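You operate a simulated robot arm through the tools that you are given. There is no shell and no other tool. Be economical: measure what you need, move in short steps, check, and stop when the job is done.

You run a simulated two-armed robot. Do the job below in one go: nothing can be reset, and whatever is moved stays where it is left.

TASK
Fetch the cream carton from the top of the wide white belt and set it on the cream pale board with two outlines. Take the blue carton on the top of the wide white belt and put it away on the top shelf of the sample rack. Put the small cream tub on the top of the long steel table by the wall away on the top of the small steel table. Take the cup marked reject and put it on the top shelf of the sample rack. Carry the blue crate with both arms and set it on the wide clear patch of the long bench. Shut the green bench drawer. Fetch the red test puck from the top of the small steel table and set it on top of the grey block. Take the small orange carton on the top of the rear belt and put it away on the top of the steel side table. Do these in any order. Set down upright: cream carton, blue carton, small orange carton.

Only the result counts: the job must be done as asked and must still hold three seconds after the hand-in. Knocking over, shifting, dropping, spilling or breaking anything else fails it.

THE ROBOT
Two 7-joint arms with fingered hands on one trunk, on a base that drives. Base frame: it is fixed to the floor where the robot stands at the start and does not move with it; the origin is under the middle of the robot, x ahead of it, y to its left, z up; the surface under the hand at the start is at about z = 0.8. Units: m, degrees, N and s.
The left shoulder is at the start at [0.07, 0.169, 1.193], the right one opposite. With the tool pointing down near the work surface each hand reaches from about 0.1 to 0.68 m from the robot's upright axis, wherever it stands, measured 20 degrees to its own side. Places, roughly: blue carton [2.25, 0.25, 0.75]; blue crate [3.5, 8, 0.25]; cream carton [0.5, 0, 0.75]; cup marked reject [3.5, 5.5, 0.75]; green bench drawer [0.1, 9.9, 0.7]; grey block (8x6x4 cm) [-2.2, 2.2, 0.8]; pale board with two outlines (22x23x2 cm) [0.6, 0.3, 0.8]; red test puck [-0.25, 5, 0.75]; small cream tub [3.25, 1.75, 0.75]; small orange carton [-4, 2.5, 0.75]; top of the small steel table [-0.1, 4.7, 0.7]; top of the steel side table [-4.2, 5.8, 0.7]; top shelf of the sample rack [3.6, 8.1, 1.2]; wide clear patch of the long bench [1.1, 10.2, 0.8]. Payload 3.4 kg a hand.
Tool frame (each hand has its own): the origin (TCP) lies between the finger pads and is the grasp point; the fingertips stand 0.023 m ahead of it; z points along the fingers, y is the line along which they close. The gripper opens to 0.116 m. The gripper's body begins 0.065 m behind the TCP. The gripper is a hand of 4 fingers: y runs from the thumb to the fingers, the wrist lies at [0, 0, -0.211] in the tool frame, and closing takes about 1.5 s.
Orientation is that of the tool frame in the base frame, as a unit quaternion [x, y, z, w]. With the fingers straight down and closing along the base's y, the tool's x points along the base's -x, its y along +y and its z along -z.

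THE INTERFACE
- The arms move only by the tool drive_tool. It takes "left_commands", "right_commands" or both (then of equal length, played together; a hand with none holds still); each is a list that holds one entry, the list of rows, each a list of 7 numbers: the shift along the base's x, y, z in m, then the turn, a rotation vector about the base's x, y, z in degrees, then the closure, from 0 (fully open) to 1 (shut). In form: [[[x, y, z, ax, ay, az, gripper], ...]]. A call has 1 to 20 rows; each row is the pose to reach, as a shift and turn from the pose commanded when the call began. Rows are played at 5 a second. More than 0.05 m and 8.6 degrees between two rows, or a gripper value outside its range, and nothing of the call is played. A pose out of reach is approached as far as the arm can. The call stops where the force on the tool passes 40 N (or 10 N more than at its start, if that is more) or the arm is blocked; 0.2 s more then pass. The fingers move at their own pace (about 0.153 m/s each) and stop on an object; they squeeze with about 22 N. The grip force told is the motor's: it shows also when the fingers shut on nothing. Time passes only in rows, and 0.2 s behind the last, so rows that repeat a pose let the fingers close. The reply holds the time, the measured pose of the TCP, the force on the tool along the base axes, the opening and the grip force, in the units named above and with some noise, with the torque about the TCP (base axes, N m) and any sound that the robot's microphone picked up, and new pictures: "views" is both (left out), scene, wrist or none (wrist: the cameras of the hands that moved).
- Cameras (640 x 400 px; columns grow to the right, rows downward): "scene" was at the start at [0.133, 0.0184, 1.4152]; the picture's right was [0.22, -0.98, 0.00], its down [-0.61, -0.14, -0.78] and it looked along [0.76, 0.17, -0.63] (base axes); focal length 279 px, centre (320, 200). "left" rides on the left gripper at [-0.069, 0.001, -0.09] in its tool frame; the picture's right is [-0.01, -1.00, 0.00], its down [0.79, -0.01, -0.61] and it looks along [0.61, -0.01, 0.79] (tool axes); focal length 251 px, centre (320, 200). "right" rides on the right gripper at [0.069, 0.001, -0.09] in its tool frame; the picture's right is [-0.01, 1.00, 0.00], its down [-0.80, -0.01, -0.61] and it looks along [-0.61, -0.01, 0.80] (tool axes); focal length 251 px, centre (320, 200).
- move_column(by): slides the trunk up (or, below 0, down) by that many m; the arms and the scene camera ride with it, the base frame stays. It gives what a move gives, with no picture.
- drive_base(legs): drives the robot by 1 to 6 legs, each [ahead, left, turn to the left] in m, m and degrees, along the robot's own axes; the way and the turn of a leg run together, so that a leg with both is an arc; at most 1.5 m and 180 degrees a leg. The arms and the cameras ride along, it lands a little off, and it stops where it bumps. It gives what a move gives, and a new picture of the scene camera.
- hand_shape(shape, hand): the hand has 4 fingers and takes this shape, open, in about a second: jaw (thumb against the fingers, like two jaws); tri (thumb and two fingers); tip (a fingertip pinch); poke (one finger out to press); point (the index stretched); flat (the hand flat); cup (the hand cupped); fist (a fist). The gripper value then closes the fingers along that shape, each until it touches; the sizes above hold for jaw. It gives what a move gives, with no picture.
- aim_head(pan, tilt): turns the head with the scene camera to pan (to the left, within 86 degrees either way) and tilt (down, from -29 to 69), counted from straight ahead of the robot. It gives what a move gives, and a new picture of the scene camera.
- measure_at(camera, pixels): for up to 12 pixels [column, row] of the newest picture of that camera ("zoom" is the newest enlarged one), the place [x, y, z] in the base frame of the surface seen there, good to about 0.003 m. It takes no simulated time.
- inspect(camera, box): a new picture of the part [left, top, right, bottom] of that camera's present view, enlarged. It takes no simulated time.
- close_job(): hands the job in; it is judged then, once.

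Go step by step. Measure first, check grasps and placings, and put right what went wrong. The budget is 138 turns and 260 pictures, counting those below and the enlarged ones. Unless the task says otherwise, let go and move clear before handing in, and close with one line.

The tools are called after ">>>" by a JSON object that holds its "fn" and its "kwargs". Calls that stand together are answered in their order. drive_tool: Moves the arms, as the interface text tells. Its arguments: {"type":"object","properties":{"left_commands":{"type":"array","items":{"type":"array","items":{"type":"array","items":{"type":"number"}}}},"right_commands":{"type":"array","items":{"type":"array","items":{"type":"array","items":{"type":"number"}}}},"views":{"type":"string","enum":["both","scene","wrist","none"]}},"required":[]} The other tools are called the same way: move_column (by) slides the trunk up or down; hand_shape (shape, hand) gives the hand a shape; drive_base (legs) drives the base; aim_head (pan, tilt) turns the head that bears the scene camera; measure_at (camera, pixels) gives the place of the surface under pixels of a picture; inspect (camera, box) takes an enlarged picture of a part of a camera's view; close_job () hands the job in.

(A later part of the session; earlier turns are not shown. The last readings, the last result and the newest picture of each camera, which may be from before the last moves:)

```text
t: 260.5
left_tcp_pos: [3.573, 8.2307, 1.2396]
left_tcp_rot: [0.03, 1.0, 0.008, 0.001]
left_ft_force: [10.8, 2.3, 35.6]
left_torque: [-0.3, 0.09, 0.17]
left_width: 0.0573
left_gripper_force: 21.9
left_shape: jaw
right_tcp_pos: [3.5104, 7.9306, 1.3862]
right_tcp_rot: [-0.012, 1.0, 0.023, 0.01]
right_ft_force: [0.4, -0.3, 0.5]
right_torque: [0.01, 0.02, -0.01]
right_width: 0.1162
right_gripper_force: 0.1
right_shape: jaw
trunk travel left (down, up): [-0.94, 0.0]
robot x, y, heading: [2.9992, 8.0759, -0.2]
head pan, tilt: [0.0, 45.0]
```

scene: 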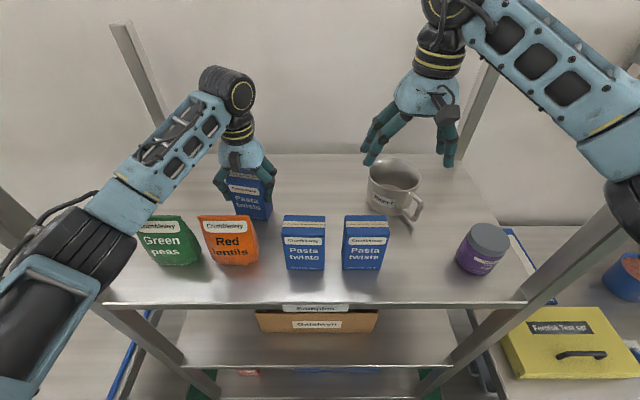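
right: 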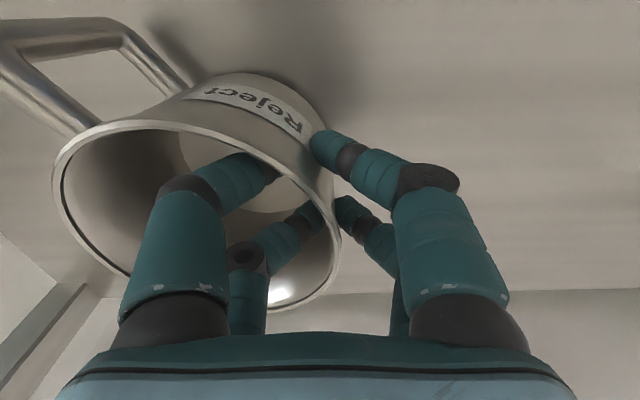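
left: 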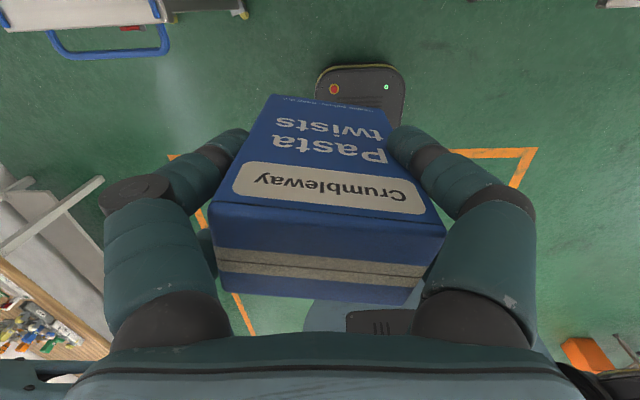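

Seated firmly (35 N). Relax 3 mm and release.

>>> {"fn": "drive_tool", "kwargs": {"left_commands": [[[0, 0, 0.003, 0, 0, 0, 1], [0, 0, 0.004, 0, 0, 0, 0.8], [0, 0, 0.004, 0, 0, 0, 0.4], [0, 0, 0.004, 0, 0, 0, 0], [0, 0, 0.004, 0, 0, 0, 0], [0, 0, 0.004, 0, 0, 0, 0], [0, 0, 0.004, 0, 0, 0, 0], [0, 0, 0.03, 0, 0, 0, 0], [0, 0, 0.06, 0, 0, 0, 0], [0, 0, 0.1, 0, 0, 0, 0], [0, 0, 0.13, 0, 0, 0, 0], [0, 0, 0.15, 0, 0, 0, 0]]], "views": "scene"}}

```text
t: 263.1
left_tcp_pos: [3.571, 8.2297, 1.388]
left_tcp_rot: [0.031, 0.999, 0.007, -0.003]
left_ft_force: [0.2, -0.7, -0.3]
left_torque: [0.0, 0.03, 0.0]
left_width: 0.1157
left_gripper_force: 0.0
left_shape: jaw
right_tcp_pos: [3.5112, 7.9314, 1.3843]
right_tcp_rot: [-0.012, 1.0, 0.024, 0.008]
right_ft_force: [0.7, 0.8, -0.7]
right_torque: [-0.02, -0.01, 0.02]
right_width: 0.116
right_gripper_force: 0.0
right_shape: jaw
trunk travel left (down, up): [-0.94, 0.0]
robot x, y, heading: [2.9985, 8.0808, -0.1]
head pan, tilt: [0.0, 45.0]
```

scene: 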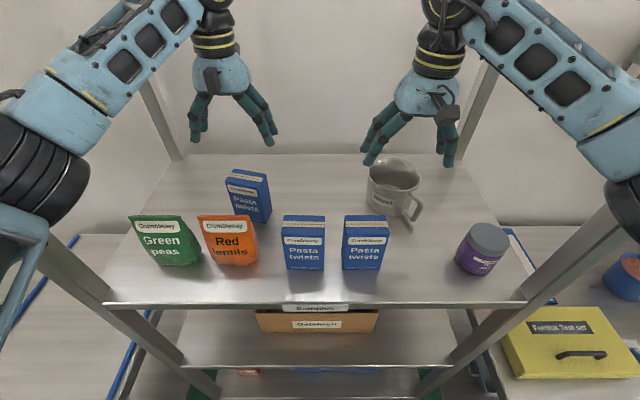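

Both the cup and blue carton stand on the top shelf. Now back off, lower the trunk and look at the crate on the bottom shelf.

>>> {"fn": "drive_base", "kwargs": {"legs": [[-0.7, 0, 0]]}}

>>> {"fn": "move_column", "kwargs": {"by": -0.6}}

>>> {"fn": "aim_head", "kwargs": {"pan": 0, "tilt": 25}}

>>> {"fn": "inspect", "kwargs": {"camera": "scene", "box": [220, 160, 460, 320]}}

```text
t: 266.8
left_tcp_pos: [2.8998, 8.2306, 1.3862]
left_tcp_rot: [0.032, 0.999, 0.008, -0.005]
left_ft_force: [-0.2, 0.5, -0.6]
left_torque: [0.0, 0.01, 0.02]
left_width: 0.1163
left_gripper_force: 0.0
left_shape: jaw
right_tcp_pos: [2.8379, 7.9319, 1.3833]
right_tcp_rot: [-0.011, 1.0, 0.023, 0.008]
right_ft_force: [0.2, 1.1, -0.1]
right_torque: [-0.02, 0.01, 0.04]
right_width: 0.1157
right_gripper_force: 0.1
right_shape: jaw
trunk travel left (down, up): [-0.94, 0.0]
robot x, y, heading: [2.3257, 8.0799, -0.1]
head pan, tilt: [0.0, 45.0]
```

scene: 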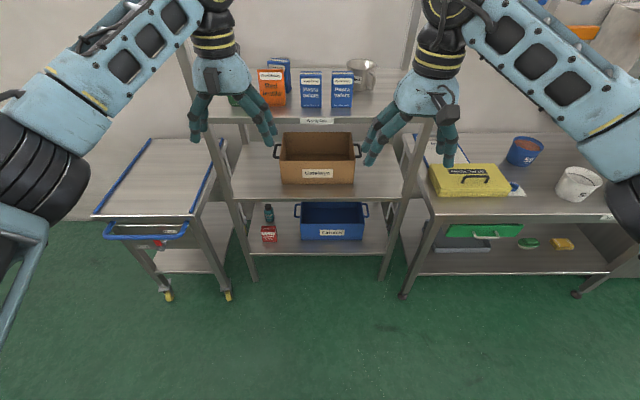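

```text
refused: -0.6 is not a number from -0.4 to 0.4
```

```text
t: 267.6
left_tcp_pos: [2.8971, 8.2316, 1.3864]
left_tcp_rot: [0.032, 0.999, 0.009, -0.003]
left_ft_force: [0.7, 0.0, -0.9]
left_torque: [-0.03, 0.01, -0.01]
left_width: 0.1161
left_gripper_force: 0.0
left_shape: jaw
right_tcp_pos: [2.8349, 7.932, 1.384]
right_tcp_rot: [-0.011, 1.0, 0.024, 0.008]
right_ft_force: [-0.4, 0.6, -0.8]
right_torque: [-0.01, 0.03, 0.02]
right_width: 0.116
right_gripper_force: 0.1
right_shape: jaw
trunk travel left (down, up): [-0.94, 0.0]
robot x, y, heading: [2.3205, 8.0815, -0.3]
head pan, tilt: [0.0, 25.0]
```

scene: 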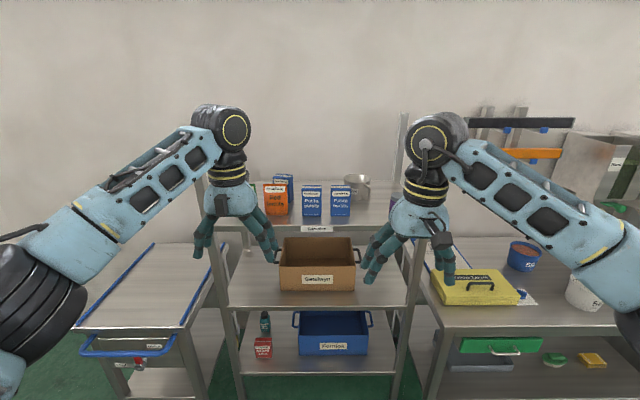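

```text
2.50 times, centred on (340, 240) of scene
```

zoom: 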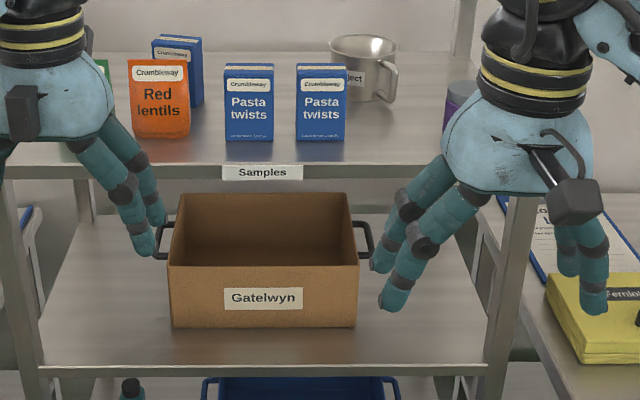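

Lower the trunk in two steps and look at the crate again with measurements.

>>> {"fn": "move_column", "kwargs": {"by": -0.4}}

>>> {"fn": "move_column", "kwargs": {"by": -0.3}}

>>> {"fn": "inspect", "kwargs": {"camera": "scene", "box": [200, 160, 440, 320]}}

```text
t: 271.5
left_tcp_pos: [2.8971, 8.2313, 0.9878]
left_tcp_rot: [0.032, 0.999, 0.008, -0.003]
left_ft_force: [-1.2, -0.1, -0.4]
left_torque: [-0.01, -0.02, 0.07]
left_width: 0.1159
left_gripper_force: 0.0
left_shape: jaw
right_tcp_pos: [2.835, 7.9327, 0.9845]
right_tcp_rot: [-0.011, 1.0, 0.024, 0.008]
right_ft_force: [0.5, -0.5, 0.3]
right_torque: [-0.01, -0.01, -0.03]
right_width: 0.1161
right_gripper_force: 0.1
right_shape: jaw
trunk travel left (down, up): [-0.54, 0.4]
robot x, y, heading: [2.3205, 8.0861, -0.5]
head pan, tilt: [0.0, 25.0]
```

```text
t: 274.5
left_tcp_pos: [2.8974, 8.2312, 0.6878]
left_tcp_rot: [0.032, 0.999, 0.008, -0.003]
left_ft_force: [-0.2, 0.3, 0.4]
left_torque: [0.02, 0.02, 0.02]
left_width: 0.116
left_gripper_force: 0.0
left_shape: jaw
right_tcp_pos: [2.8355, 7.9325, 0.6836]
right_tcp_rot: [-0.011, 1.0, 0.024, 0.008]
right_ft_force: [-0.2, 0.5, -0.7]
right_torque: [0.0, 0.04, -0.04]
right_width: 0.116
right_gripper_force: 0.0
right_shape: jaw
trunk travel left (down, up): [-0.24, 0.7]
robot x, y, heading: [2.3193, 8.081, -0.2]
head pan, tilt: [0.0, 25.0]
```

```text
2.50 times, centred on (320, 240) of scene
```

zoom: 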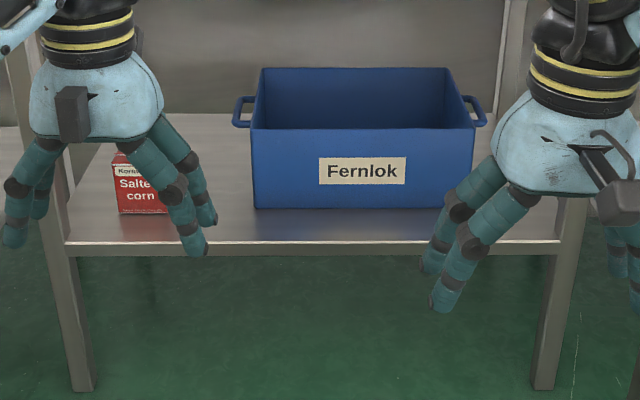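

>>> {"fn": "measure_at", "kwargs": {"camera": "zoom", "pixels": [[252, 125], [474, 127], [255, 205], [472, 205], [240, 118], [482, 115], [260, 72], [448, 70], [310, 245], [235, 105], [484, 103], [140, 190]]}}

>>> {"fn": "measure_at", "kwargs": {"camera": "scene", "pixels": [[310, 160], [310, 110], [310, 150], [288, 190], [399, 190]]}}

```text
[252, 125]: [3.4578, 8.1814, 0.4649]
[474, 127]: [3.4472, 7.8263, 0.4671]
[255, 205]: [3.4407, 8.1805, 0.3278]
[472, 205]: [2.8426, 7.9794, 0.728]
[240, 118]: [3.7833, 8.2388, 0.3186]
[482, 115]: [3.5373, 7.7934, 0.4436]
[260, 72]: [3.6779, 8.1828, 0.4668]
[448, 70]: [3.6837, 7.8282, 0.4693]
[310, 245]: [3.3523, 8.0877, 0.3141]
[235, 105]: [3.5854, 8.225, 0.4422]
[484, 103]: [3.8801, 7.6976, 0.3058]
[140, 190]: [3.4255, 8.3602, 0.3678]
```

```text
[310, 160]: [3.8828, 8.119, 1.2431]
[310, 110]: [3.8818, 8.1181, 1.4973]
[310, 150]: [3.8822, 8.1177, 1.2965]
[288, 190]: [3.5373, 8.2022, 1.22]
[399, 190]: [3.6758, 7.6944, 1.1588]
```

Crate: x 3.445–3.68, y 7.827–8.182, handles at y≈8.222 and 7.783, z≈0.442, with the middle shelf above. I'll turn both hands to point forward (fingers under, thumb over) and align with the handles.

>>> {"fn": "drive_base", "kwargs": {"legs": [[0, -0.078, 0.2]]}}

>>> {"fn": "drive_tool", "kwargs": {"left_commands": [[[0, 0.005, 0, -4.95, -4.95, 4.95, 0], [0, 0.01, 0, -9.9, -9.9, 9.9, 0], [0, 0.015, 0, -14.85, -14.85, 14.85, 0], [0, 0.02, 0, -19.8, -19.8, 19.8, 0], [0, 0.025, 0, -24.75, -24.75, 24.75, 0], [0, 0.03, 0, -29.7, -29.7, 29.7, 0], [0, 0.035, 0, -34.65, -34.65, 34.65, 0], [0, 0.04, 0, -39.6, -39.6, 39.6, 0], [0, 0.045, 0, -44.55, -44.55, 44.55, 0], [0, 0.05, 0, -49.5, -49.5, 49.5, 0], [0, 0.055, 0, -54.45, -54.45, 54.45, 0], [0, 0.06, 0, -59.4, -59.4, 59.4, 0], [0, 0.065, 0, -64.35, -64.35, 64.35, 0], [0, 0.07, 0, -69.3, -69.3, 69.3, 0]]], "right_commands": [[[0, -0.005, 0, -4.95, -4.95, 4.95, 0], [0, -0.01, 0, -9.9, -9.9, 9.9, 0], [0, -0.015, 0, -14.85, -14.85, 14.85, 0], [0, -0.02, 0, -19.8, -19.8, 19.8, 0], [0, -0.025, 0, -24.75, -24.75, 24.75, 0], [0, -0.03, 0, -29.7, -29.7, 29.7, 0], [0, -0.035, 0, -34.65, -34.65, 34.65, 0], [0, -0.04, 0, -39.6, -39.6, 39.6, 0], [0, -0.045, 0, -44.55, -44.55, 44.55, 0], [0, -0.05, 0, -49.5, -49.5, 49.5, 0], [0, -0.055, 0, -54.45, -54.45, 54.45, 0], [0, -0.06, 0, -59.4, -59.4, 59.4, 0], [0, -0.065, 0, -64.35, -64.35, 64.35, 0], [0, -0.07, 0, -69.3, -69.3, 69.3, 0]]], "views": "scene"}}

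```text
t: 275.5
left_tcp_pos: [2.8956, 8.1598, 0.6877]
left_tcp_rot: [0.029, 1.0, 0.008, -0.003]
left_ft_force: [0.1, 0.0, 0.3]
left_torque: [0.03, -0.04, 0.01]
left_width: 0.116
left_gripper_force: 0.0
left_shape: jaw
right_tcp_pos: [2.8358, 7.8613, 0.6844]
right_tcp_rot: [-0.014, 1.0, 0.024, 0.009]
right_ft_force: [0.3, -0.3, 0.2]
right_torque: [0.0, -0.03, 0.02]
right_width: 0.1159
right_gripper_force: 0.1
right_shape: jaw
trunk travel left (down, up): [-0.24, 0.7]
robot x, y, heading: [2.3225, 8.0061, -0.0]
head pan, tilt: [0.0, 25.0]
```

scene: 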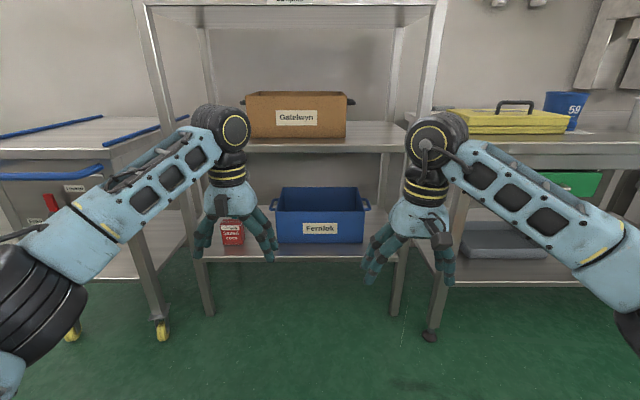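

```text
t: 278.5
left_tcp_pos: [2.8971, 8.255, 0.6912]
left_tcp_rot: [-0.459, 0.54, -0.44, 0.551]
left_ft_force: [0.2, 1.0, -0.4]
left_torque: [0.0, -0.04, 0.0]
left_width: 0.116
left_gripper_force: 0.0
left_shape: jaw
right_tcp_pos: [2.828, 7.832, 0.7346]
right_tcp_rot: [0.524, -0.509, 0.489, -0.477]
right_ft_force: [0.0, -0.5, 0.8]
right_torque: [-0.01, 0.01, -0.03]
right_width: 0.1159
right_gripper_force: 0.1
right_shape: jaw
right hand out of reach, approached as far as the arm can: row 13, 14
trunk travel left (down, up): [-0.24, 0.7]
robot x, y, heading: [2.3223, 8.0088, -0.1]
head pan, tilt: [0.0, 25.0]
```

scene: 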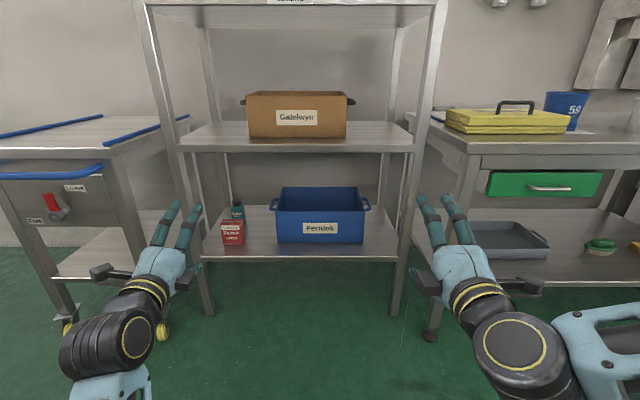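

Both hands point forward. Drop the trunk to its lowest, then trim both hands to the handle lines and roll.

>>> {"fn": "move_column", "kwargs": {"by": -0.2}}

>>> {"fn": "drive_tool", "kwargs": {"left_commands": [[[0, -0.012, -0.01, -4, 0, 0, 0], [0, -0.024, -0.03, -8, 0, 0, 0], [0, -0.033, -0.049, -11, 0, 0, 0], [0, -0.033, -0.049, -11, 0, 0, 0]]], "right_commands": [[[0, -0.015, -0.03, 0, 0, 0, 0], [0, -0.03, -0.06, 0, -2, 0, 0], [0, -0.049, -0.093, 0, -4, 0, 0], [0, -0.049, -0.093, 0, -4, 0, 0]]], "views": "both"}}

```text
t: 278.8
left_tcp_pos: [2.8963, 8.2549, 0.6895]
left_tcp_rot: [-0.459, 0.54, -0.439, 0.552]
left_ft_force: [-0.3, -0.6, -1.0]
left_torque: [0.0, 0.01, 0.02]
left_width: 0.1159
left_gripper_force: 0.0
left_shape: jaw
right_tcp_pos: [2.8281, 7.831, 0.7331]
right_tcp_rot: [0.525, -0.507, 0.49, -0.477]
right_ft_force: [-0.6, -0.3, 0.1]
right_torque: [-0.01, -0.01, -0.02]
right_width: 0.116
right_gripper_force: 0.0
right_shape: jaw
trunk travel left (down, up): [-0.238, 0.702]
robot x, y, heading: [2.3195, 8.0073, 0.2]
head pan, tilt: [0.0, 25.0]
stopped: the arm was blocked; the commanded pose is now the measured one
```

```text
t: 279.4
left_tcp_pos: [2.897, 8.2626, 0.6744]
left_tcp_rot: [-0.445, 0.546, -0.41, 0.579]
left_ft_force: [-0.5, 0.3, 0.6]
left_torque: [-0.01, 0.02, 0.02]
left_width: 0.1161
left_gripper_force: 0.0
left_shape: jaw
right_tcp_pos: [2.824, 7.846, 0.7197]
right_tcp_rot: [0.519, -0.506, 0.495, -0.478]
right_ft_force: [0.5, 0.4, 0.2]
right_torque: [0.02, -0.02, 0.01]
right_width: 0.116
right_gripper_force: 0.0
right_shape: jaw
right hand out of reach, approached as far as the arm can: row 1, 2
trunk travel left (down, up): [-0.238, 0.702]
robot x, y, heading: [2.3192, 8.0058, -0.1]
head pan, tilt: [0.0, 25.0]
stopped in row 2 (left hand): the arm was blocked; the commanded pose is now the measured one
```

scene: 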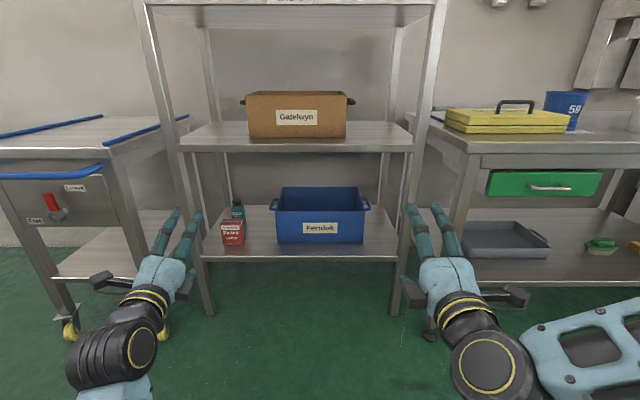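
right: 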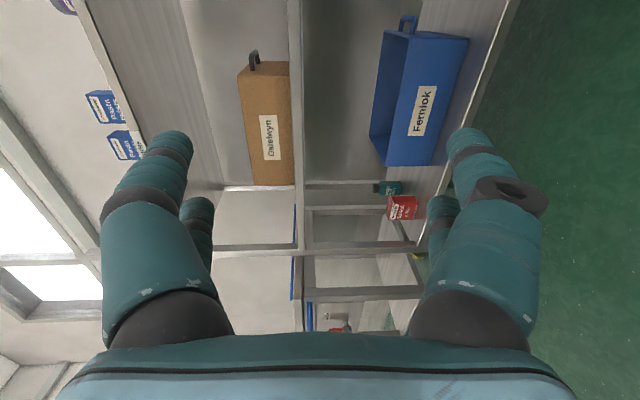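
left: 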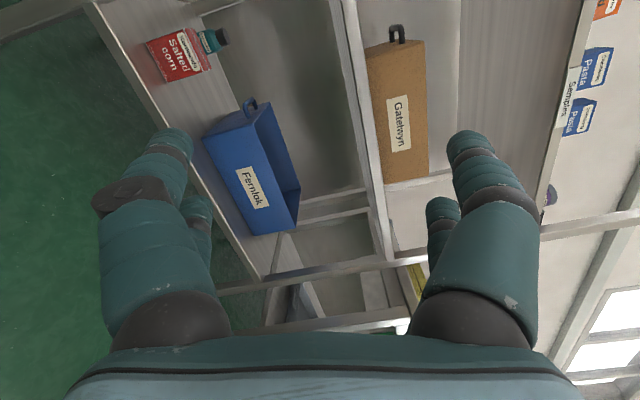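

The folded elbows block the trunk going down. Instead raise the trunk 0.3 and extend the hands forward and down so the elbows stay higher.

>>> {"fn": "move_column", "kwargs": {"by": 0.3}}

>>> {"fn": "drive_tool", "kwargs": {"left_commands": [[[0.03, 0, -0.01, 0, 0, 0, 0], [0.06, -0.004, -0.03, -1, 0, 0, 0], [0.09, -0.008, -0.06, -3, 0, 0, 0], [0.12, -0.012, -0.09, -5, 0, 0, 0], [0.14, -0.016, -0.13, -7, 0, 0, 0], [0.16, -0.02, -0.17, -9, 0, 0, 0], [0.17, -0.024, -0.21, -11, 0, 0, 0], [0.17, -0.028, -0.255, -13, 0, 0, 0], [0.17, -0.032, -0.3, -15, 0, 0, 0], [0.17, -0.036, -0.345, -15, 0, 0, 0], [0.17, -0.04, -0.39, -15, 0, 0, 0], [0.17, -0.04, -0.435, -15, 0, 0, 0], [0.17, -0.04, -0.48, -15, 0, 0, 0]]], "right_commands": [[[0.03, 0, -0.01, 0, 0, 0, 0], [0.065, -0.006, -0.03, 0, 0, 0, 0], [0.1, -0.012, -0.06, 0, 0, 0, 0], [0.13, -0.018, -0.09, 0, 0, 0, 0], [0.16, -0.024, -0.13, 0, 0, 0, 0], [0.19, -0.03, -0.17, 0, 0, 0, 0], [0.21, -0.036, -0.21, 0, 0, 0, 0], [0.23, -0.042, -0.255, 0, 0, 0, 0], [0.24, -0.048, -0.3, 0, 0, 0, 0], [0.24, -0.054, -0.345, 0, 0, 0, 0], [0.24, -0.06, -0.39, 0, 0, 0, 0], [0.24, -0.063, -0.435, 0, 0, 0, 0], [0.24, -0.063, -0.48, 0, 0, 0, 0]]], "views": "scene"}}

```text
t: 282.4
left_tcp_pos: [2.8975, 8.2631, 0.9733]
left_tcp_rot: [-0.445, 0.545, -0.411, 0.579]
left_ft_force: [0.2, -1.0, 0.0]
left_torque: [0.0, 0.01, -0.02]
left_width: 0.1158
left_gripper_force: 0.1
left_shape: jaw
right_tcp_pos: [2.8236, 7.8462, 1.0197]
right_tcp_rot: [0.519, -0.505, 0.496, -0.479]
right_ft_force: [0.2, -0.1, -0.5]
right_torque: [0.0, -0.04, -0.03]
right_width: 0.1157
right_gripper_force: 0.1
right_shape: jaw
trunk travel left (down, up): [-0.538, 0.402]
robot x, y, heading: [2.3212, 8.0026, -0.2]
head pan, tilt: [0.0, 25.0]
```

```text
refused: row 5 steps farther than a row can; nothing moved
```

>>> {"fn": "drive_tool", "kwargs": {"left_commands": [[[0.03, 0, -0.02, 0, 0, 0, 0], [0.06, -0.004, -0.04, -1, 0, 0, 0], [0.09, -0.008, -0.065, -3, 0, 0, 0], [0.12, -0.012, -0.095, -5, 0, 0, 0], [0.14, -0.016, -0.13, -7, 0, 0, 0], [0.16, -0.02, -0.17, -9, 0, 0, 0], [0.17, -0.024, -0.21, -11, 0, 0, 0], [0.17, -0.028, -0.25, -13, 0, 0, 0], [0.17, -0.032, -0.29, -15, 0, 0, 0], [0.17, -0.036, -0.33, -15, 0, 0, 0], [0.17, -0.04, -0.37, -15, 0, 0, 0], [0.17, -0.04, -0.41, -15, 0, 0, 0], [0.17, -0.04, -0.45, -15, 0, 0, 0], [0.17, -0.04, -0.49, -15, 0, 0, 0], [0.17, -0.04, -0.53, -15, 0, 0, 0], [0.17, -0.04, -0.53, -15, 0, 0, 0]]], "right_commands": [[[0.03, 0, -0.02, 0, 0, 0, 0], [0.065, -0.006, -0.04, 0, 0, 0, 0], [0.1, -0.012, -0.065, 0, 0, 0, 0], [0.13, -0.018, -0.095, 0, 0, 0, 0], [0.155, -0.024, -0.13, 0, 0, 0, 0], [0.18, -0.03, -0.17, 0, 0, 0, 0], [0.2, -0.036, -0.21, 0, 0, 0, 0], [0.22, -0.042, -0.25, 0, 0, 0, 0], [0.23, -0.048, -0.29, 0, 0, 0, 0], [0.24, -0.054, -0.335, 0, 0, 0, 0], [0.24, -0.06, -0.38, 0, 0, 0, 0], [0.24, -0.063, -0.425, 0, 0, 0, 0], [0.24, -0.063, -0.47, 0, 0, 0, 0], [0.24, -0.063, -0.515, 0, 0, 0, 0], [0.24, -0.063, -0.56, 0, 0, 0, 0], [0.24, -0.063, -0.578, 0, 0, 0, 0]]], "views": "scene"}}

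```text
t: 283.1
left_tcp_pos: [2.9564, 8.307, 0.9295]
left_tcp_rot: [-0.415, 0.567, -0.35, 0.62]
left_ft_force: [0.5, 0.4, 0.4]
left_torque: [0.0, 0.04, 0.0]
left_width: 0.1158
left_gripper_force: 0.0
left_shape: jaw
right_tcp_pos: [2.8889, 7.8693, 0.9954]
right_tcp_rot: [0.519, -0.51, 0.496, -0.475]
right_ft_force: [0.4, -0.5, -0.3]
right_torque: [-0.02, 0.0, 0.01]
right_width: 0.1161
right_gripper_force: 0.0
right_shape: jaw
right hand out of reach, approached as far as the arm can: row 1, 2, 3
trunk travel left (down, up): [-0.538, 0.402]
robot x, y, heading: [2.323, 8.005, 0.1]
head pan, tilt: [0.0, 25.0]
stopped in row 3 (left hand): the arm was blocked; the commanded pose is now the measured one
```

scene: 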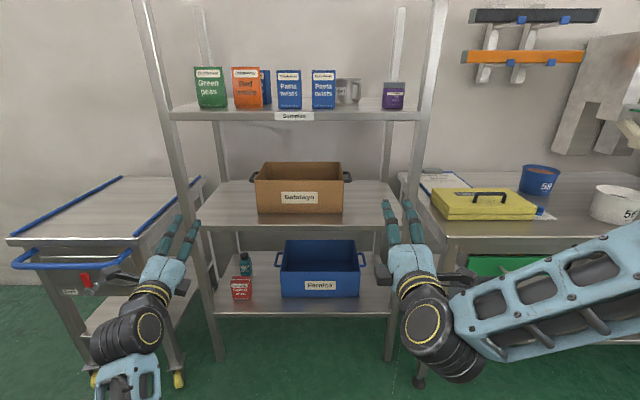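

The rolled pose is at the wrist limits. New approach: hands pointing forward-and-down (50° up from straight down), closing sideways on the handle bars. Re-orient both hands accordingly.

>>> {"fn": "drive_tool", "kwargs": {"left_commands": [[[0, -0.007, 0, 5.1, 3.3, -2.4, 0], [0, -0.014, 0, 10.2, 6.7, -4.7, 0], [0, -0.021, 0, 15.3, 10, -7.1, 0], [0, -0.028, 0, 20.3, 13.3, -9.4, 0], [0, -0.035, 0, 25.4, 16.6, -11.8, 0], [0, -0.042, 0, 30.5, 20, -14.2, 0], [0, -0.049, 0, 35.6, 23.3, -16.5, 0], [0, -0.056, 0, 40.7, 26.6, -18.9, 0], [0, -0.063, 0, 45.8, 29.9, -21.2, 0], [0, -0.07, 0, 50.8, 33.3, -23.6, 0], [0, -0.077, 0, 55.9, 36.6, -25.9, 0], [0, -0.085, 0, 61, 39.9, -28.3, 0], [0, -0.085, 0, 61, 39.9, -28.3, 0]]], "right_commands": [[[0.005, -0.007, -0.005, 7.2, 2.3, -2.8, 0], [0.01, -0.014, -0.01, 14.4, 4.6, -5.6, 0], [0.016, -0.021, -0.015, 21.6, 7, -8.4, 0], [0.022, -0.028, -0.02, 28.9, 9.3, -11.2, 0], [0.028, -0.035, -0.025, 36.1, 11.6, -14, 0], [0.034, -0.042, -0.03, 43.3, 13.9, -16.8, 0], [0.04, -0.049, -0.036, 50.5, 16.2, -19.7, 0], [0.046, -0.056, -0.042, 57.7, 18.5, -22.5, 0], [0.052, -0.063, -0.048, 65, 20.8, -25.3, 0], [0.058, -0.07, -0.054, 72.2, 23.2, -28.1, 0], [0.064, -0.077, -0.06, 79.4, 25.5, -30.9, 0], [0.067, -0.086, -0.066, 86.6, 27.8, -33.7, 0], [0.067, -0.086, -0.066, 86.6, 27.8, -33.7, 0]]], "views": "scene"}}

```text
t: 285.9
left_tcp_pos: [2.955, 8.2215, 0.9305]
left_tcp_rot: [-0.001, 0.906, 0.0, 0.423]
left_ft_force: [-0.1, -0.1, 0.3]
left_torque: [0.01, -0.02, 0.05]
left_width: 0.116
left_gripper_force: 0.0
left_shape: jaw
right_tcp_pos: [2.9558, 7.7837, 0.9298]
right_tcp_rot: [0.0, 0.906, -0.001, 0.424]
right_ft_force: [0.1, 0.9, 0.7]
right_torque: [0.02, 0.0, 0.0]
right_width: 0.116
right_gripper_force: 0.1
right_shape: jaw
trunk travel left (down, up): [-0.538, 0.402]
robot x, y, heading: [2.323, 8.0074, -0.1]
head pan, tilt: [0.0, 25.0]
```

scene: 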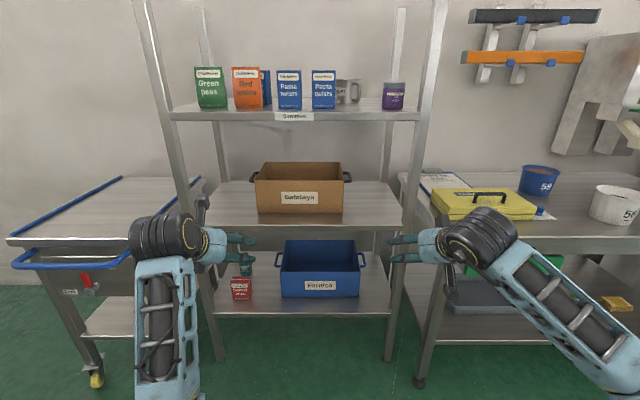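

Both orientations are exact. I'll span wall+handle on each side. Trim y, lower the trunk, and measure the middle shelf's underside edge.

>>> {"fn": "measure_at", "kwargs": {"camera": "scene", "pixels": [[300, 215], [300, 222], [300, 227], [300, 231], [318, 272], [277, 265], [366, 265], [366, 258]]}}

>>> {"fn": "drive_tool", "kwargs": {"left_commands": [[[0, -0.018, -0.01, 0, 0, 0, 0], [0, -0.018, -0.03, 0, 0, 0, 0]]], "right_commands": [[[0, 0.023, -0.01, 0, 0, 0, 0], [0, 0.023, -0.03, 0, 0, 0, 0]]], "views": "none"}}

>>> {"fn": "move_column", "kwargs": {"by": -0.395}}

>>> {"fn": "aim_head", "kwargs": {"pan": 0, "tilt": 25}}

```text
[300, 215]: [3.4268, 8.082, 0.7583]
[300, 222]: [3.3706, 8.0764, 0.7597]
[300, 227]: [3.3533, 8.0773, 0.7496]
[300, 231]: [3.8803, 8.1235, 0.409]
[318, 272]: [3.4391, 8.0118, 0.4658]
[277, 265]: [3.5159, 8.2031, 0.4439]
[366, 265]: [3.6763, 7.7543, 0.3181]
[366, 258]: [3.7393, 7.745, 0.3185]
```

```text
t: 286.4
left_tcp_pos: [2.9547, 8.204, 0.8987]
left_tcp_rot: [0.0, 0.906, -0.001, 0.423]
left_ft_force: [0.1, 0.0, -0.4]
left_torque: [0.01, 0.0, -0.01]
left_width: 0.116
left_gripper_force: 0.0
left_shape: jaw
right_tcp_pos: [2.953, 7.8075, 0.8988]
right_tcp_rot: [0.001, 0.906, -0.001, 0.424]
right_ft_force: [0.3, -0.1, -0.8]
right_torque: [0.0, 0.0, -0.02]
right_width: 0.116
right_gripper_force: 0.1
right_shape: jaw
trunk travel left (down, up): [-0.538, 0.402]
robot x, y, heading: [2.319, 8.0093, -0.1]
head pan, tilt: [0.0, 25.0]
```

```text
t: 290.2
left_tcp_pos: [2.9548, 8.2033, 0.504]
left_tcp_rot: [-0.002, 0.906, 0.0, 0.424]
left_ft_force: [0.2, -0.1, 0.6]
left_torque: [0.03, 0.01, 0.04]
left_width: 0.116
left_gripper_force: 0.1
left_shape: jaw
right_tcp_pos: [2.955, 7.8068, 0.503]
right_tcp_rot: [-0.001, 0.906, 0.0, 0.423]
right_ft_force: [-0.3, 0.1, 0.3]
right_torque: [-0.01, 0.02, -0.03]
right_width: 0.1161
right_gripper_force: 0.1
right_shape: jaw
trunk travel left (down, up): [-0.143, 0.797]
robot x, y, heading: [2.3231, 8.0114, -0.2]
head pan, tilt: [0.0, 25.0]
```

```text
t: 290.8
left_tcp_pos: [2.9548, 8.2042, 0.5036]
left_tcp_rot: [-0.001, 0.906, -0.001, 0.423]
left_ft_force: [0.2, 0.0, -0.9]
left_torque: [0.03, 0.02, 0.0]
left_width: 0.1156
left_gripper_force: 0.1
left_shape: jaw
right_tcp_pos: [2.9529, 7.8082, 0.5027]
right_tcp_rot: [-0.001, 0.906, -0.001, 0.423]
right_ft_force: [-1.0, 0.8, -1.2]
right_torque: [0.0, -0.03, -0.01]
right_width: 0.1158
right_gripper_force: 0.2
right_shape: jaw
trunk travel left (down, up): [-0.143, 0.797]
robot x, y, heading: [2.3211, 8.0099, -0.0]
head pan, tilt: [0.0, 25.0]
```

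scene: 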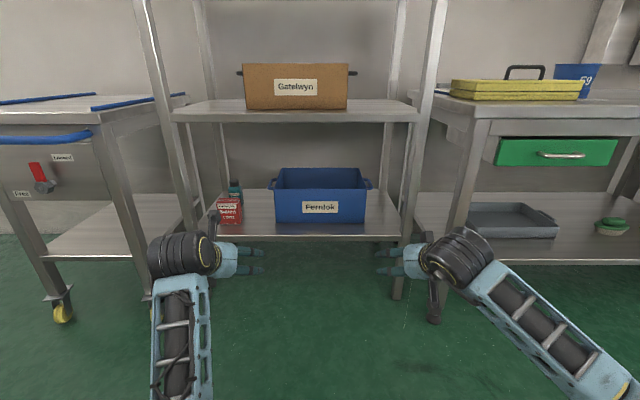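

Clear underneath the shelf. Drive in 0.57 m at this height and check wrist views.

>>> {"fn": "drive_base", "kwargs": {"legs": [[0.4, -0.003, 0], [0.17, 0, 0]]}}

>>> {"fn": "drive_tool", "kwargs": {"left_commands": [[[0, 0, 0, 0, 0, 0, 0]]], "right_commands": [[[0, 0, 0, 0, 0, 0, 0]]], "views": "both"}}

```text
t: 294.4
left_tcp_pos: [3.5164, 8.2047, 0.5046]
left_tcp_rot: [-0.003, 0.906, 0.001, 0.423]
left_ft_force: [-1.3, 0.2, 0.2]
left_torque: [-0.02, -0.02, 0.0]
left_width: 0.1159
left_gripper_force: 0.1
left_shape: jaw
right_tcp_pos: [3.5147, 7.8074, 0.5022]
right_tcp_rot: [-0.003, 0.906, 0.001, 0.424]
right_ft_force: [-1.6, -0.1, -0.1]
right_torque: [-0.05, -0.04, 0.01]
right_width: 0.1162
right_gripper_force: 0.1
right_shape: jaw
trunk travel left (down, up): [-0.143, 0.797]
robot x, y, heading: [2.8857, 8.0059, 0.4]
head pan, tilt: [0.0, 25.0]
```

scene: 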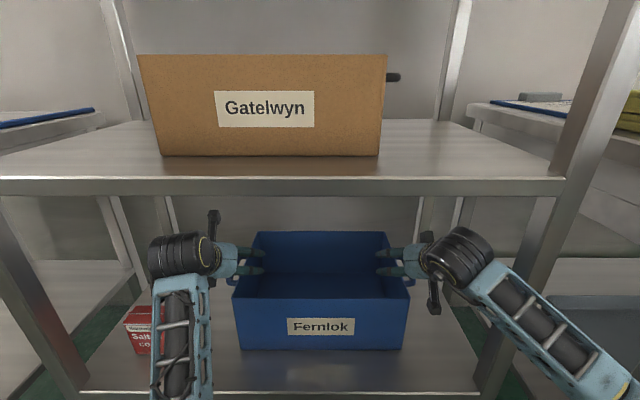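

```text
t: 294.8
left_tcp_pos: [3.5145, 8.2048, 0.5039]
left_tcp_rot: [-0.003, 0.906, 0.0, 0.423]
left_ft_force: [0.1, 0.3, -0.1]
left_torque: [0.01, 0.0, 0.0]
left_width: 0.1157
left_gripper_force: 0.2
left_shape: jaw
right_tcp_pos: [3.5158, 7.8078, 0.5033]
right_tcp_rot: [-0.003, 0.906, 0.001, 0.424]
right_ft_force: [0.9, 0.2, -1.5]
right_torque: [-0.04, -0.01, -0.03]
right_width: 0.116
right_gripper_force: 0.0
right_shape: jaw
trunk travel left (down, up): [-0.143, 0.797]
robot x, y, heading: [2.884, 8.0034, 0.2]
head pan, tilt: [0.0, 25.0]
```

scene: 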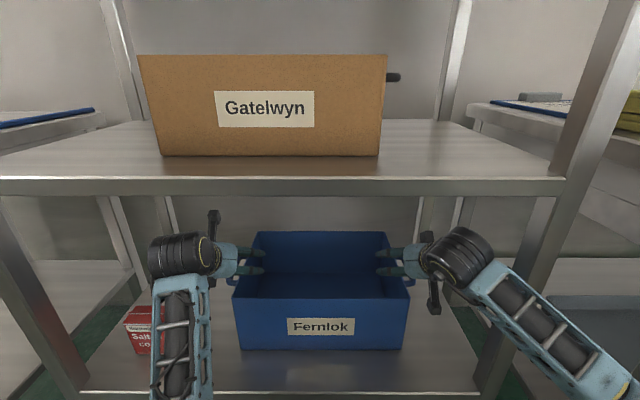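
right: 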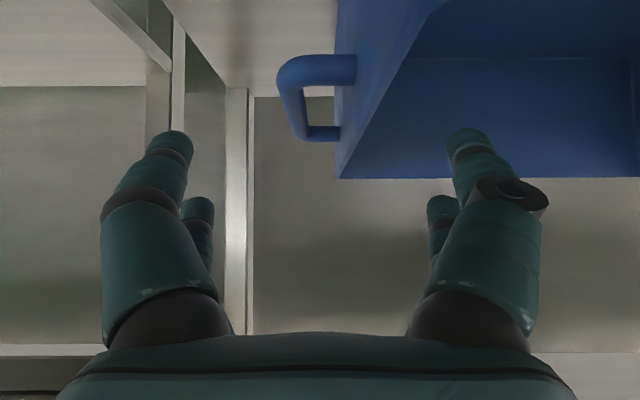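
left: 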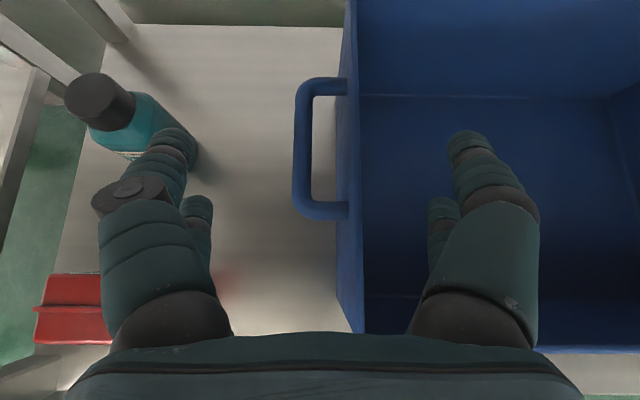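

The hands span wall+handle. Check the bottle's place next to the left fingers and the handle spans.

>>> {"fn": "measure_at", "kwargs": {"camera": "left", "pixels": [[175, 135], [125, 100], [165, 120], [302, 110], [302, 195], [320, 85], [320, 208], [345, 150], [170, 150]]}}

>>> {"fn": "measure_at", "kwargs": {"camera": "right", "pixels": [[285, 90], [296, 125], [320, 70], [325, 132], [350, 40], [340, 175]]}}

```text
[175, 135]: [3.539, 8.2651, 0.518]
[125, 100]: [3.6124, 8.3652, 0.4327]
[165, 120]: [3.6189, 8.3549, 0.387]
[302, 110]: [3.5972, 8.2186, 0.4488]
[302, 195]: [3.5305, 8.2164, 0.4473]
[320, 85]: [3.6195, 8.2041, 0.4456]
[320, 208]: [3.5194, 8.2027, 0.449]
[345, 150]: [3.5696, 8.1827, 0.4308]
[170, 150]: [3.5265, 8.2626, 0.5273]
```

```text
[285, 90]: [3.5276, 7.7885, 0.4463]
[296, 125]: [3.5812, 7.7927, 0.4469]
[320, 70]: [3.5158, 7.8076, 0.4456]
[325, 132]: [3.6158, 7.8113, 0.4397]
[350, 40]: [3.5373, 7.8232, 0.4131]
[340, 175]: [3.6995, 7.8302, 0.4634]
```

Bottle is clear (y>8.33). Move both hands +2.5 cm and down to z 0.462, then close.

>>> {"fn": "drive_tool", "kwargs": {"left_commands": [[[0.012, -0.001, 0, 0, 0, 0, 0], [0.025, -0.002, 0, 0, 0, 0, 0], [0.025, -0.002, -0.02, 0, 0, 0, 0], [0.025, -0.002, -0.042, 0, 0, 0, 0], [0.025, -0.002, -0.042, 0, 0, 0, 0.25], [0.025, -0.002, -0.042, 0, 0, 0, 0.45], [0.025, -0.002, -0.042, 0, 0, 0, 0.6], [0.025, -0.002, -0.042, 0, 0, 0, 1], [0.025, -0.002, -0.042, 0, 0, 0, 1], [0.025, -0.002, -0.042, 0, 0, 0, 1]]], "right_commands": [[[0.012, 0, 0, 0, 0, 0, 0], [0.025, 0, 0, 0, 0, 0, 0], [0.025, 0, -0.02, 0, 0, 0, 0], [0.025, 0, -0.042, 0, 0, 0, 0], [0.025, 0, -0.042, 0, 0, 0, 0.25], [0.025, 0, -0.042, 0, 0, 0, 0.45], [0.025, 0, -0.042, 0, 0, 0, 0.6], [0.025, 0, -0.042, 0, 0, 0, 1], [0.025, 0, -0.042, 0, 0, 0, 1], [0.025, 0, -0.042, 0, 0, 0, 1]]], "views": "wrist"}}

```text
t: 297.0
left_tcp_pos: [3.5422, 8.2145, 0.4713]
left_tcp_rot: [-0.004, 0.902, 0.014, 0.432]
left_ft_force: [7.6, -12.6, 17.9]
left_torque: [0.01, -0.24, -0.31]
left_width: 0.0321
left_gripper_force: 22.3
left_shape: jaw
right_tcp_pos: [3.5402, 7.8072, 0.4617]
right_tcp_rot: [-0.002, 0.905, 0.002, 0.424]
right_ft_force: [1.2, 11.6, 0.3]
right_torque: [0.12, 0.02, 0.26]
right_width: 0.0284
right_gripper_force: 21.7
right_shape: jaw
trunk travel left (down, up): [-0.143, 0.797]
robot x, y, heading: [2.8834, 8.0057, 0.3]
head pan, tilt: [0.0, 25.0]
```

right: 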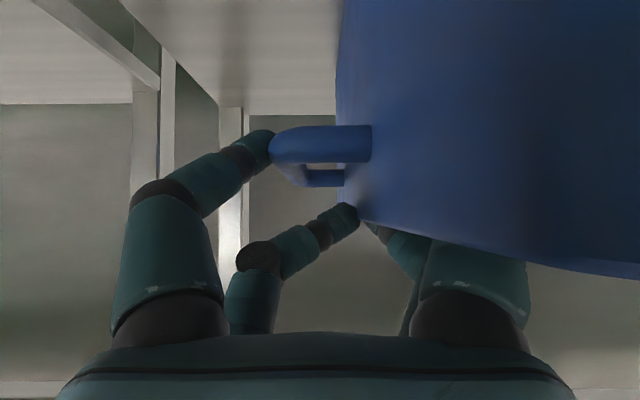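
left: 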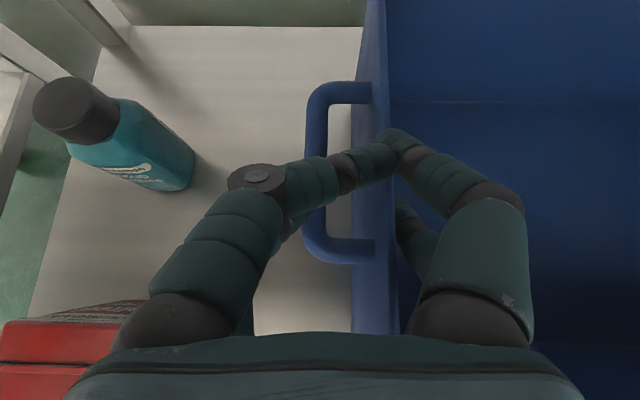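

Left outer finger slipped over the handle and pinches the wall; the right pinches too. Try a small lift (2 cm) to test the hold and weight.

>>> {"fn": "move_column", "kwargs": {"by": 0.03}}

>>> {"fn": "drive_tool", "kwargs": {"left_commands": [[[0, 0, 0, 0, 0, 0, 1], [0, 0, 0, 0, 0, 0, 1]]], "right_commands": [[[0, 0, 0, 0, 0, 0, 1], [0, 0, 0, 0, 0, 0, 1]]], "views": "both"}}

```text
t: 297.7
left_tcp_pos: [3.5421, 8.2154, 0.4952]
left_tcp_rot: [-0.005, 0.905, 0.014, 0.425]
left_ft_force: [-0.4, -19.8, -4.6]
left_torque: [0.33, 0.12, -0.54]
left_width: 0.0324
left_gripper_force: 22.3
left_shape: jaw
right_tcp_pos: [3.5413, 7.8085, 0.4909]
right_tcp_rot: [-0.003, 0.906, 0.001, 0.423]
right_ft_force: [0.5, 19.9, -2.4]
right_torque: [0.04, 0.1, 0.42]
right_width: 0.0282
right_gripper_force: 21.7
right_shape: jaw
trunk travel left (down, up): [-0.173, 0.767]
robot x, y, heading: [2.8819, 8.0042, 0.2]
head pan, tilt: [0.0, 25.0]
```

```text
t: 298.3
left_tcp_pos: [3.5411, 8.2169, 0.4942]
left_tcp_rot: [-0.005, 0.905, 0.014, 0.425]
left_ft_force: [-0.7, -21.4, -3.9]
left_torque: [0.37, 0.05, -0.57]
left_width: 0.0327
left_gripper_force: 21.8
left_shape: jaw
right_tcp_pos: [3.5412, 7.8075, 0.4892]
right_tcp_rot: [-0.003, 0.906, 0.001, 0.423]
right_ft_force: [1.0, 20.6, -1.9]
right_torque: [0.06, 0.1, 0.44]
right_width: 0.0282
right_gripper_force: 21.9
right_shape: jaw
trunk travel left (down, up): [-0.173, 0.767]
robot x, y, heading: [2.8812, 8.0056, 0.2]
head pan, tilt: [0.0, 25.0]
```

scene: 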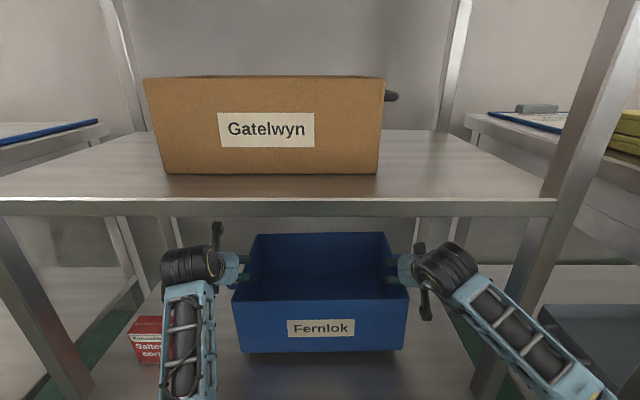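
right: 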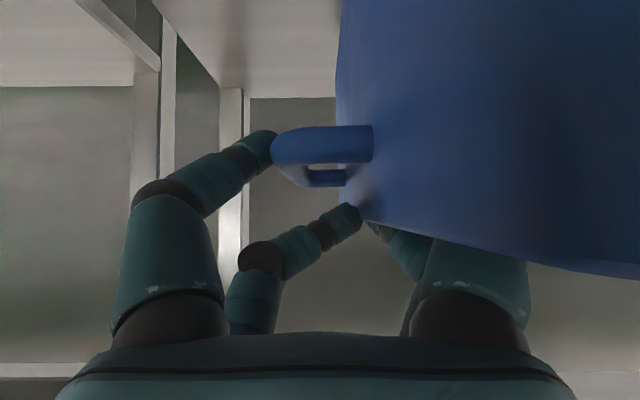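
left: 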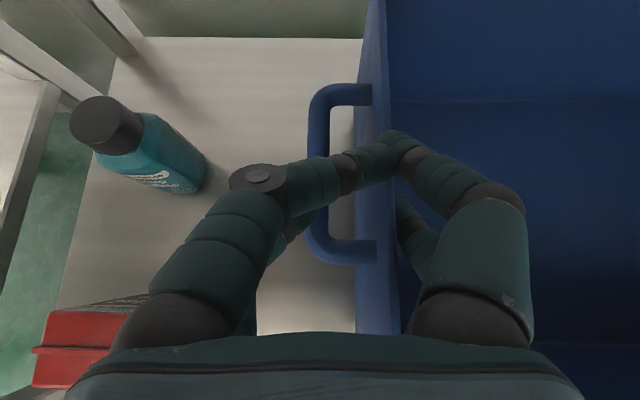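

The crate lifts level and weighs only ~0.7 kg. Ease the outward pull, back out, raise, and turn toward the long bench.

>>> {"fn": "drive_tool", "kwargs": {"left_commands": [[[0, -0.005, 0, 0, 0, 0, 1], [0, -0.007, 0.005, 0, 0, 0, 1]]], "right_commands": [[[0, 0.005, 0, 0, 0, 0, 1], [0, 0.007, 0.005, 0, 0, 0, 1]]], "views": "none"}}

>>> {"fn": "drive_base", "kwargs": {"legs": [[-0.3, 0, 0], [-0.6, 0, 0]]}}

>>> {"fn": "move_column", "kwargs": {"by": 0.4}}

>>> {"fn": "move_column", "kwargs": {"by": 0.22}}

>>> {"fn": "drive_base", "kwargs": {"legs": [[0, 0, 45], [0, 0, 45], [0, 0.9, 0]]}}

```text
t: 298.9
left_tcp_pos: [3.5403, 8.2226, 0.4937]
left_tcp_rot: [-0.007, 0.906, 0.029, 0.423]
left_ft_force: [-0.4, -21.0, -2.9]
left_torque: [0.09, 0.01, -0.6]
left_width: 0.0322
left_gripper_force: 21.9
left_shape: jaw
right_tcp_pos: [3.54, 7.8131, 0.4945]
right_tcp_rot: [-0.002, 0.906, 0.001, 0.423]
right_ft_force: [0.9, 21.8, -3.5]
right_torque: [-0.11, 0.21, 0.49]
right_width: 0.0282
right_gripper_force: 22.2
right_shape: jaw
trunk travel left (down, up): [-0.173, 0.767]
robot x, y, heading: [2.8813, 8.0075, 0.1]
head pan, tilt: [0.0, 25.0]
```

```text
t: 303.9
left_tcp_pos: [2.6492, 8.2159, 0.4969]
left_tcp_rot: [0.0, 0.905, 0.024, 0.424]
left_ft_force: [-0.6, -17.7, -4.3]
left_torque: [0.46, 0.13, -0.56]
left_width: 0.0323
left_gripper_force: 22.2
left_shape: jaw
right_tcp_pos: [2.6434, 7.8075, 0.4951]
right_tcp_rot: [0.005, 0.906, -0.003, 0.423]
right_ft_force: [0.9, 18.0, -2.0]
right_torque: [0.03, 0.06, 0.45]
right_width: 0.0282
right_gripper_force: 22.0
right_shape: jaw
trunk travel left (down, up): [-0.173, 0.767]
robot x, y, heading: [1.9875, 8.0076, -0.3]
head pan, tilt: [0.0, 25.0]
```

scene: 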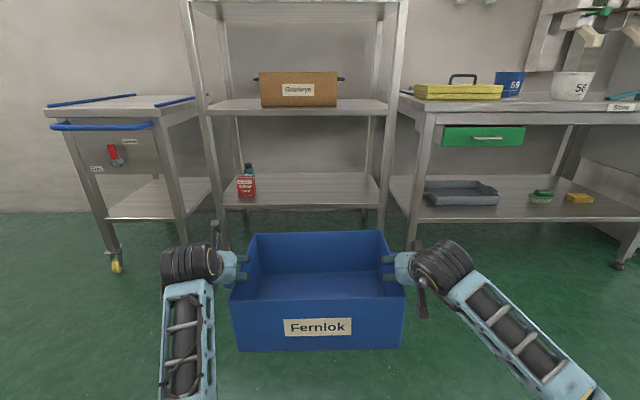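

```text
t: 307.8
left_tcp_pos: [2.6496, 8.2185, 0.897]
left_tcp_rot: [0.0, 0.905, 0.027, 0.424]
left_ft_force: [-1.8, -27.3, -4.4]
left_torque: [0.08, 0.08, -0.71]
left_width: 0.0332
left_gripper_force: 21.9
left_shape: jaw
right_tcp_pos: [2.6433, 7.8079, 0.8948]
right_tcp_rot: [0.004, 0.906, -0.002, 0.423]
right_ft_force: [0.6, 27.9, -2.2]
right_torque: [0.11, 0.1, 0.56]
right_width: 0.0278
right_gripper_force: 21.9
right_shape: jaw
trunk travel left (down, up): [-0.573, 0.367]
robot x, y, heading: [1.9865, 8.0086, -0.9]
head pan, tilt: [0.0, 25.0]
```

```text
t: 310.1
left_tcp_pos: [2.6496, 8.2187, 1.1163]
left_tcp_rot: [0.0, 0.905, 0.027, 0.424]
left_ft_force: [-0.2, -26.8, -4.1]
left_torque: [0.1, 0.07, -0.68]
left_width: 0.0332
left_gripper_force: 22.1
left_shape: jaw
right_tcp_pos: [2.6424, 7.8074, 1.1144]
right_tcp_rot: [0.004, 0.906, -0.002, 0.423]
right_ft_force: [1.3, 27.1, -3.1]
right_torque: [0.11, 0.11, 0.57]
right_width: 0.0281
right_gripper_force: 22.0
right_shape: jaw
trunk travel left (down, up): [-0.793, 0.147]
robot x, y, heading: [1.9849, 8.0084, -0.8]
head pan, tilt: [0.0, 25.0]
```

```text
t: 319.0
left_tcp_pos: [0.8775, 8.7027, 1.1163]
left_tcp_rot: [-0.632, 0.648, 0.316, 0.284]
left_ft_force: [25.8, -1.1, -3.6]
left_torque: [-0.08, 0.15, -0.61]
left_width: 0.0335
left_gripper_force: 22.5
left_shape: jaw
right_tcp_pos: [1.2883, 8.6829, 1.1138]
right_tcp_rot: [-0.629, 0.652, 0.294, 0.305]
right_ft_force: [-26.0, 1.5, -2.3]
right_torque: [-0.06, 0.18, 0.49]
right_width: 0.0278
right_gripper_force: 21.4
right_shape: jaw
trunk travel left (down, up): [-0.793, 0.147]
robot x, y, heading: [1.068, 8.0346, 87.9]
head pan, tilt: [0.0, 25.0]
```

scene: 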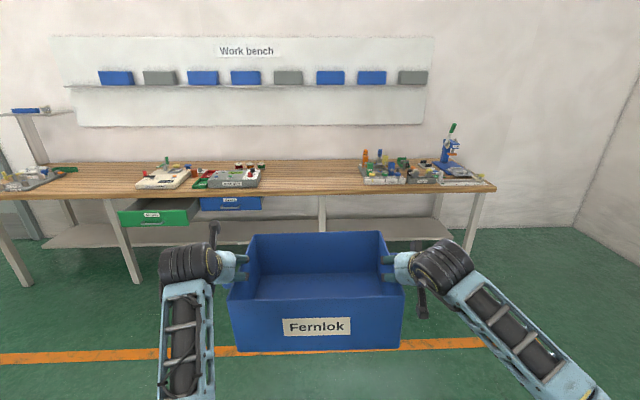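

The crate rides well. The bench's wide clear patch is between about (268,180) and (358,180). Measure it.

>>> {"fn": "measure_at", "kwargs": {"camera": "scene", "pixels": [[265, 185], [270, 170], [312, 190], [312, 165], [360, 182], [366, 170], [312, 195], [158, 215], [158, 208], [120, 212], [200, 205], [230, 205]]}}

>>> {"fn": "inspect", "kwargs": {"camera": "scene", "box": [100, 140, 420, 240]}}

```text
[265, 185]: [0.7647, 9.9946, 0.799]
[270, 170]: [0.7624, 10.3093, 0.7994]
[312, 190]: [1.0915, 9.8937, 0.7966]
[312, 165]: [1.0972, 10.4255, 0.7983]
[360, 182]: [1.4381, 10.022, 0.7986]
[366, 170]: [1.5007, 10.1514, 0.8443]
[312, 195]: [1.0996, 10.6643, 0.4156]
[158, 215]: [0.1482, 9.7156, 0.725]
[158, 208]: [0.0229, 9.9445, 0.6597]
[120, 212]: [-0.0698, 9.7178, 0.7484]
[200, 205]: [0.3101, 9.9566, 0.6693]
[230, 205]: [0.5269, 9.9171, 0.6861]
```

```text
2.00 times, centred on (260, 190) of scene
```

zoom: 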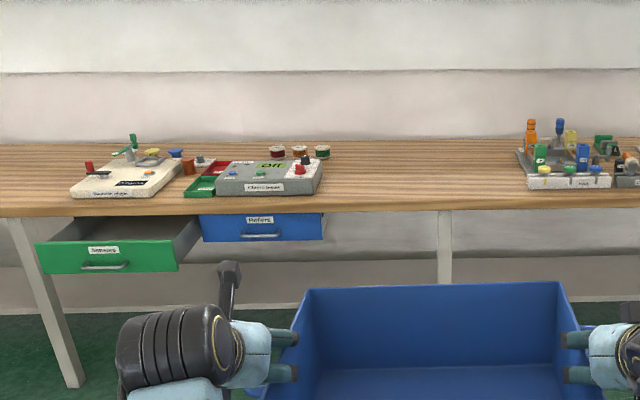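

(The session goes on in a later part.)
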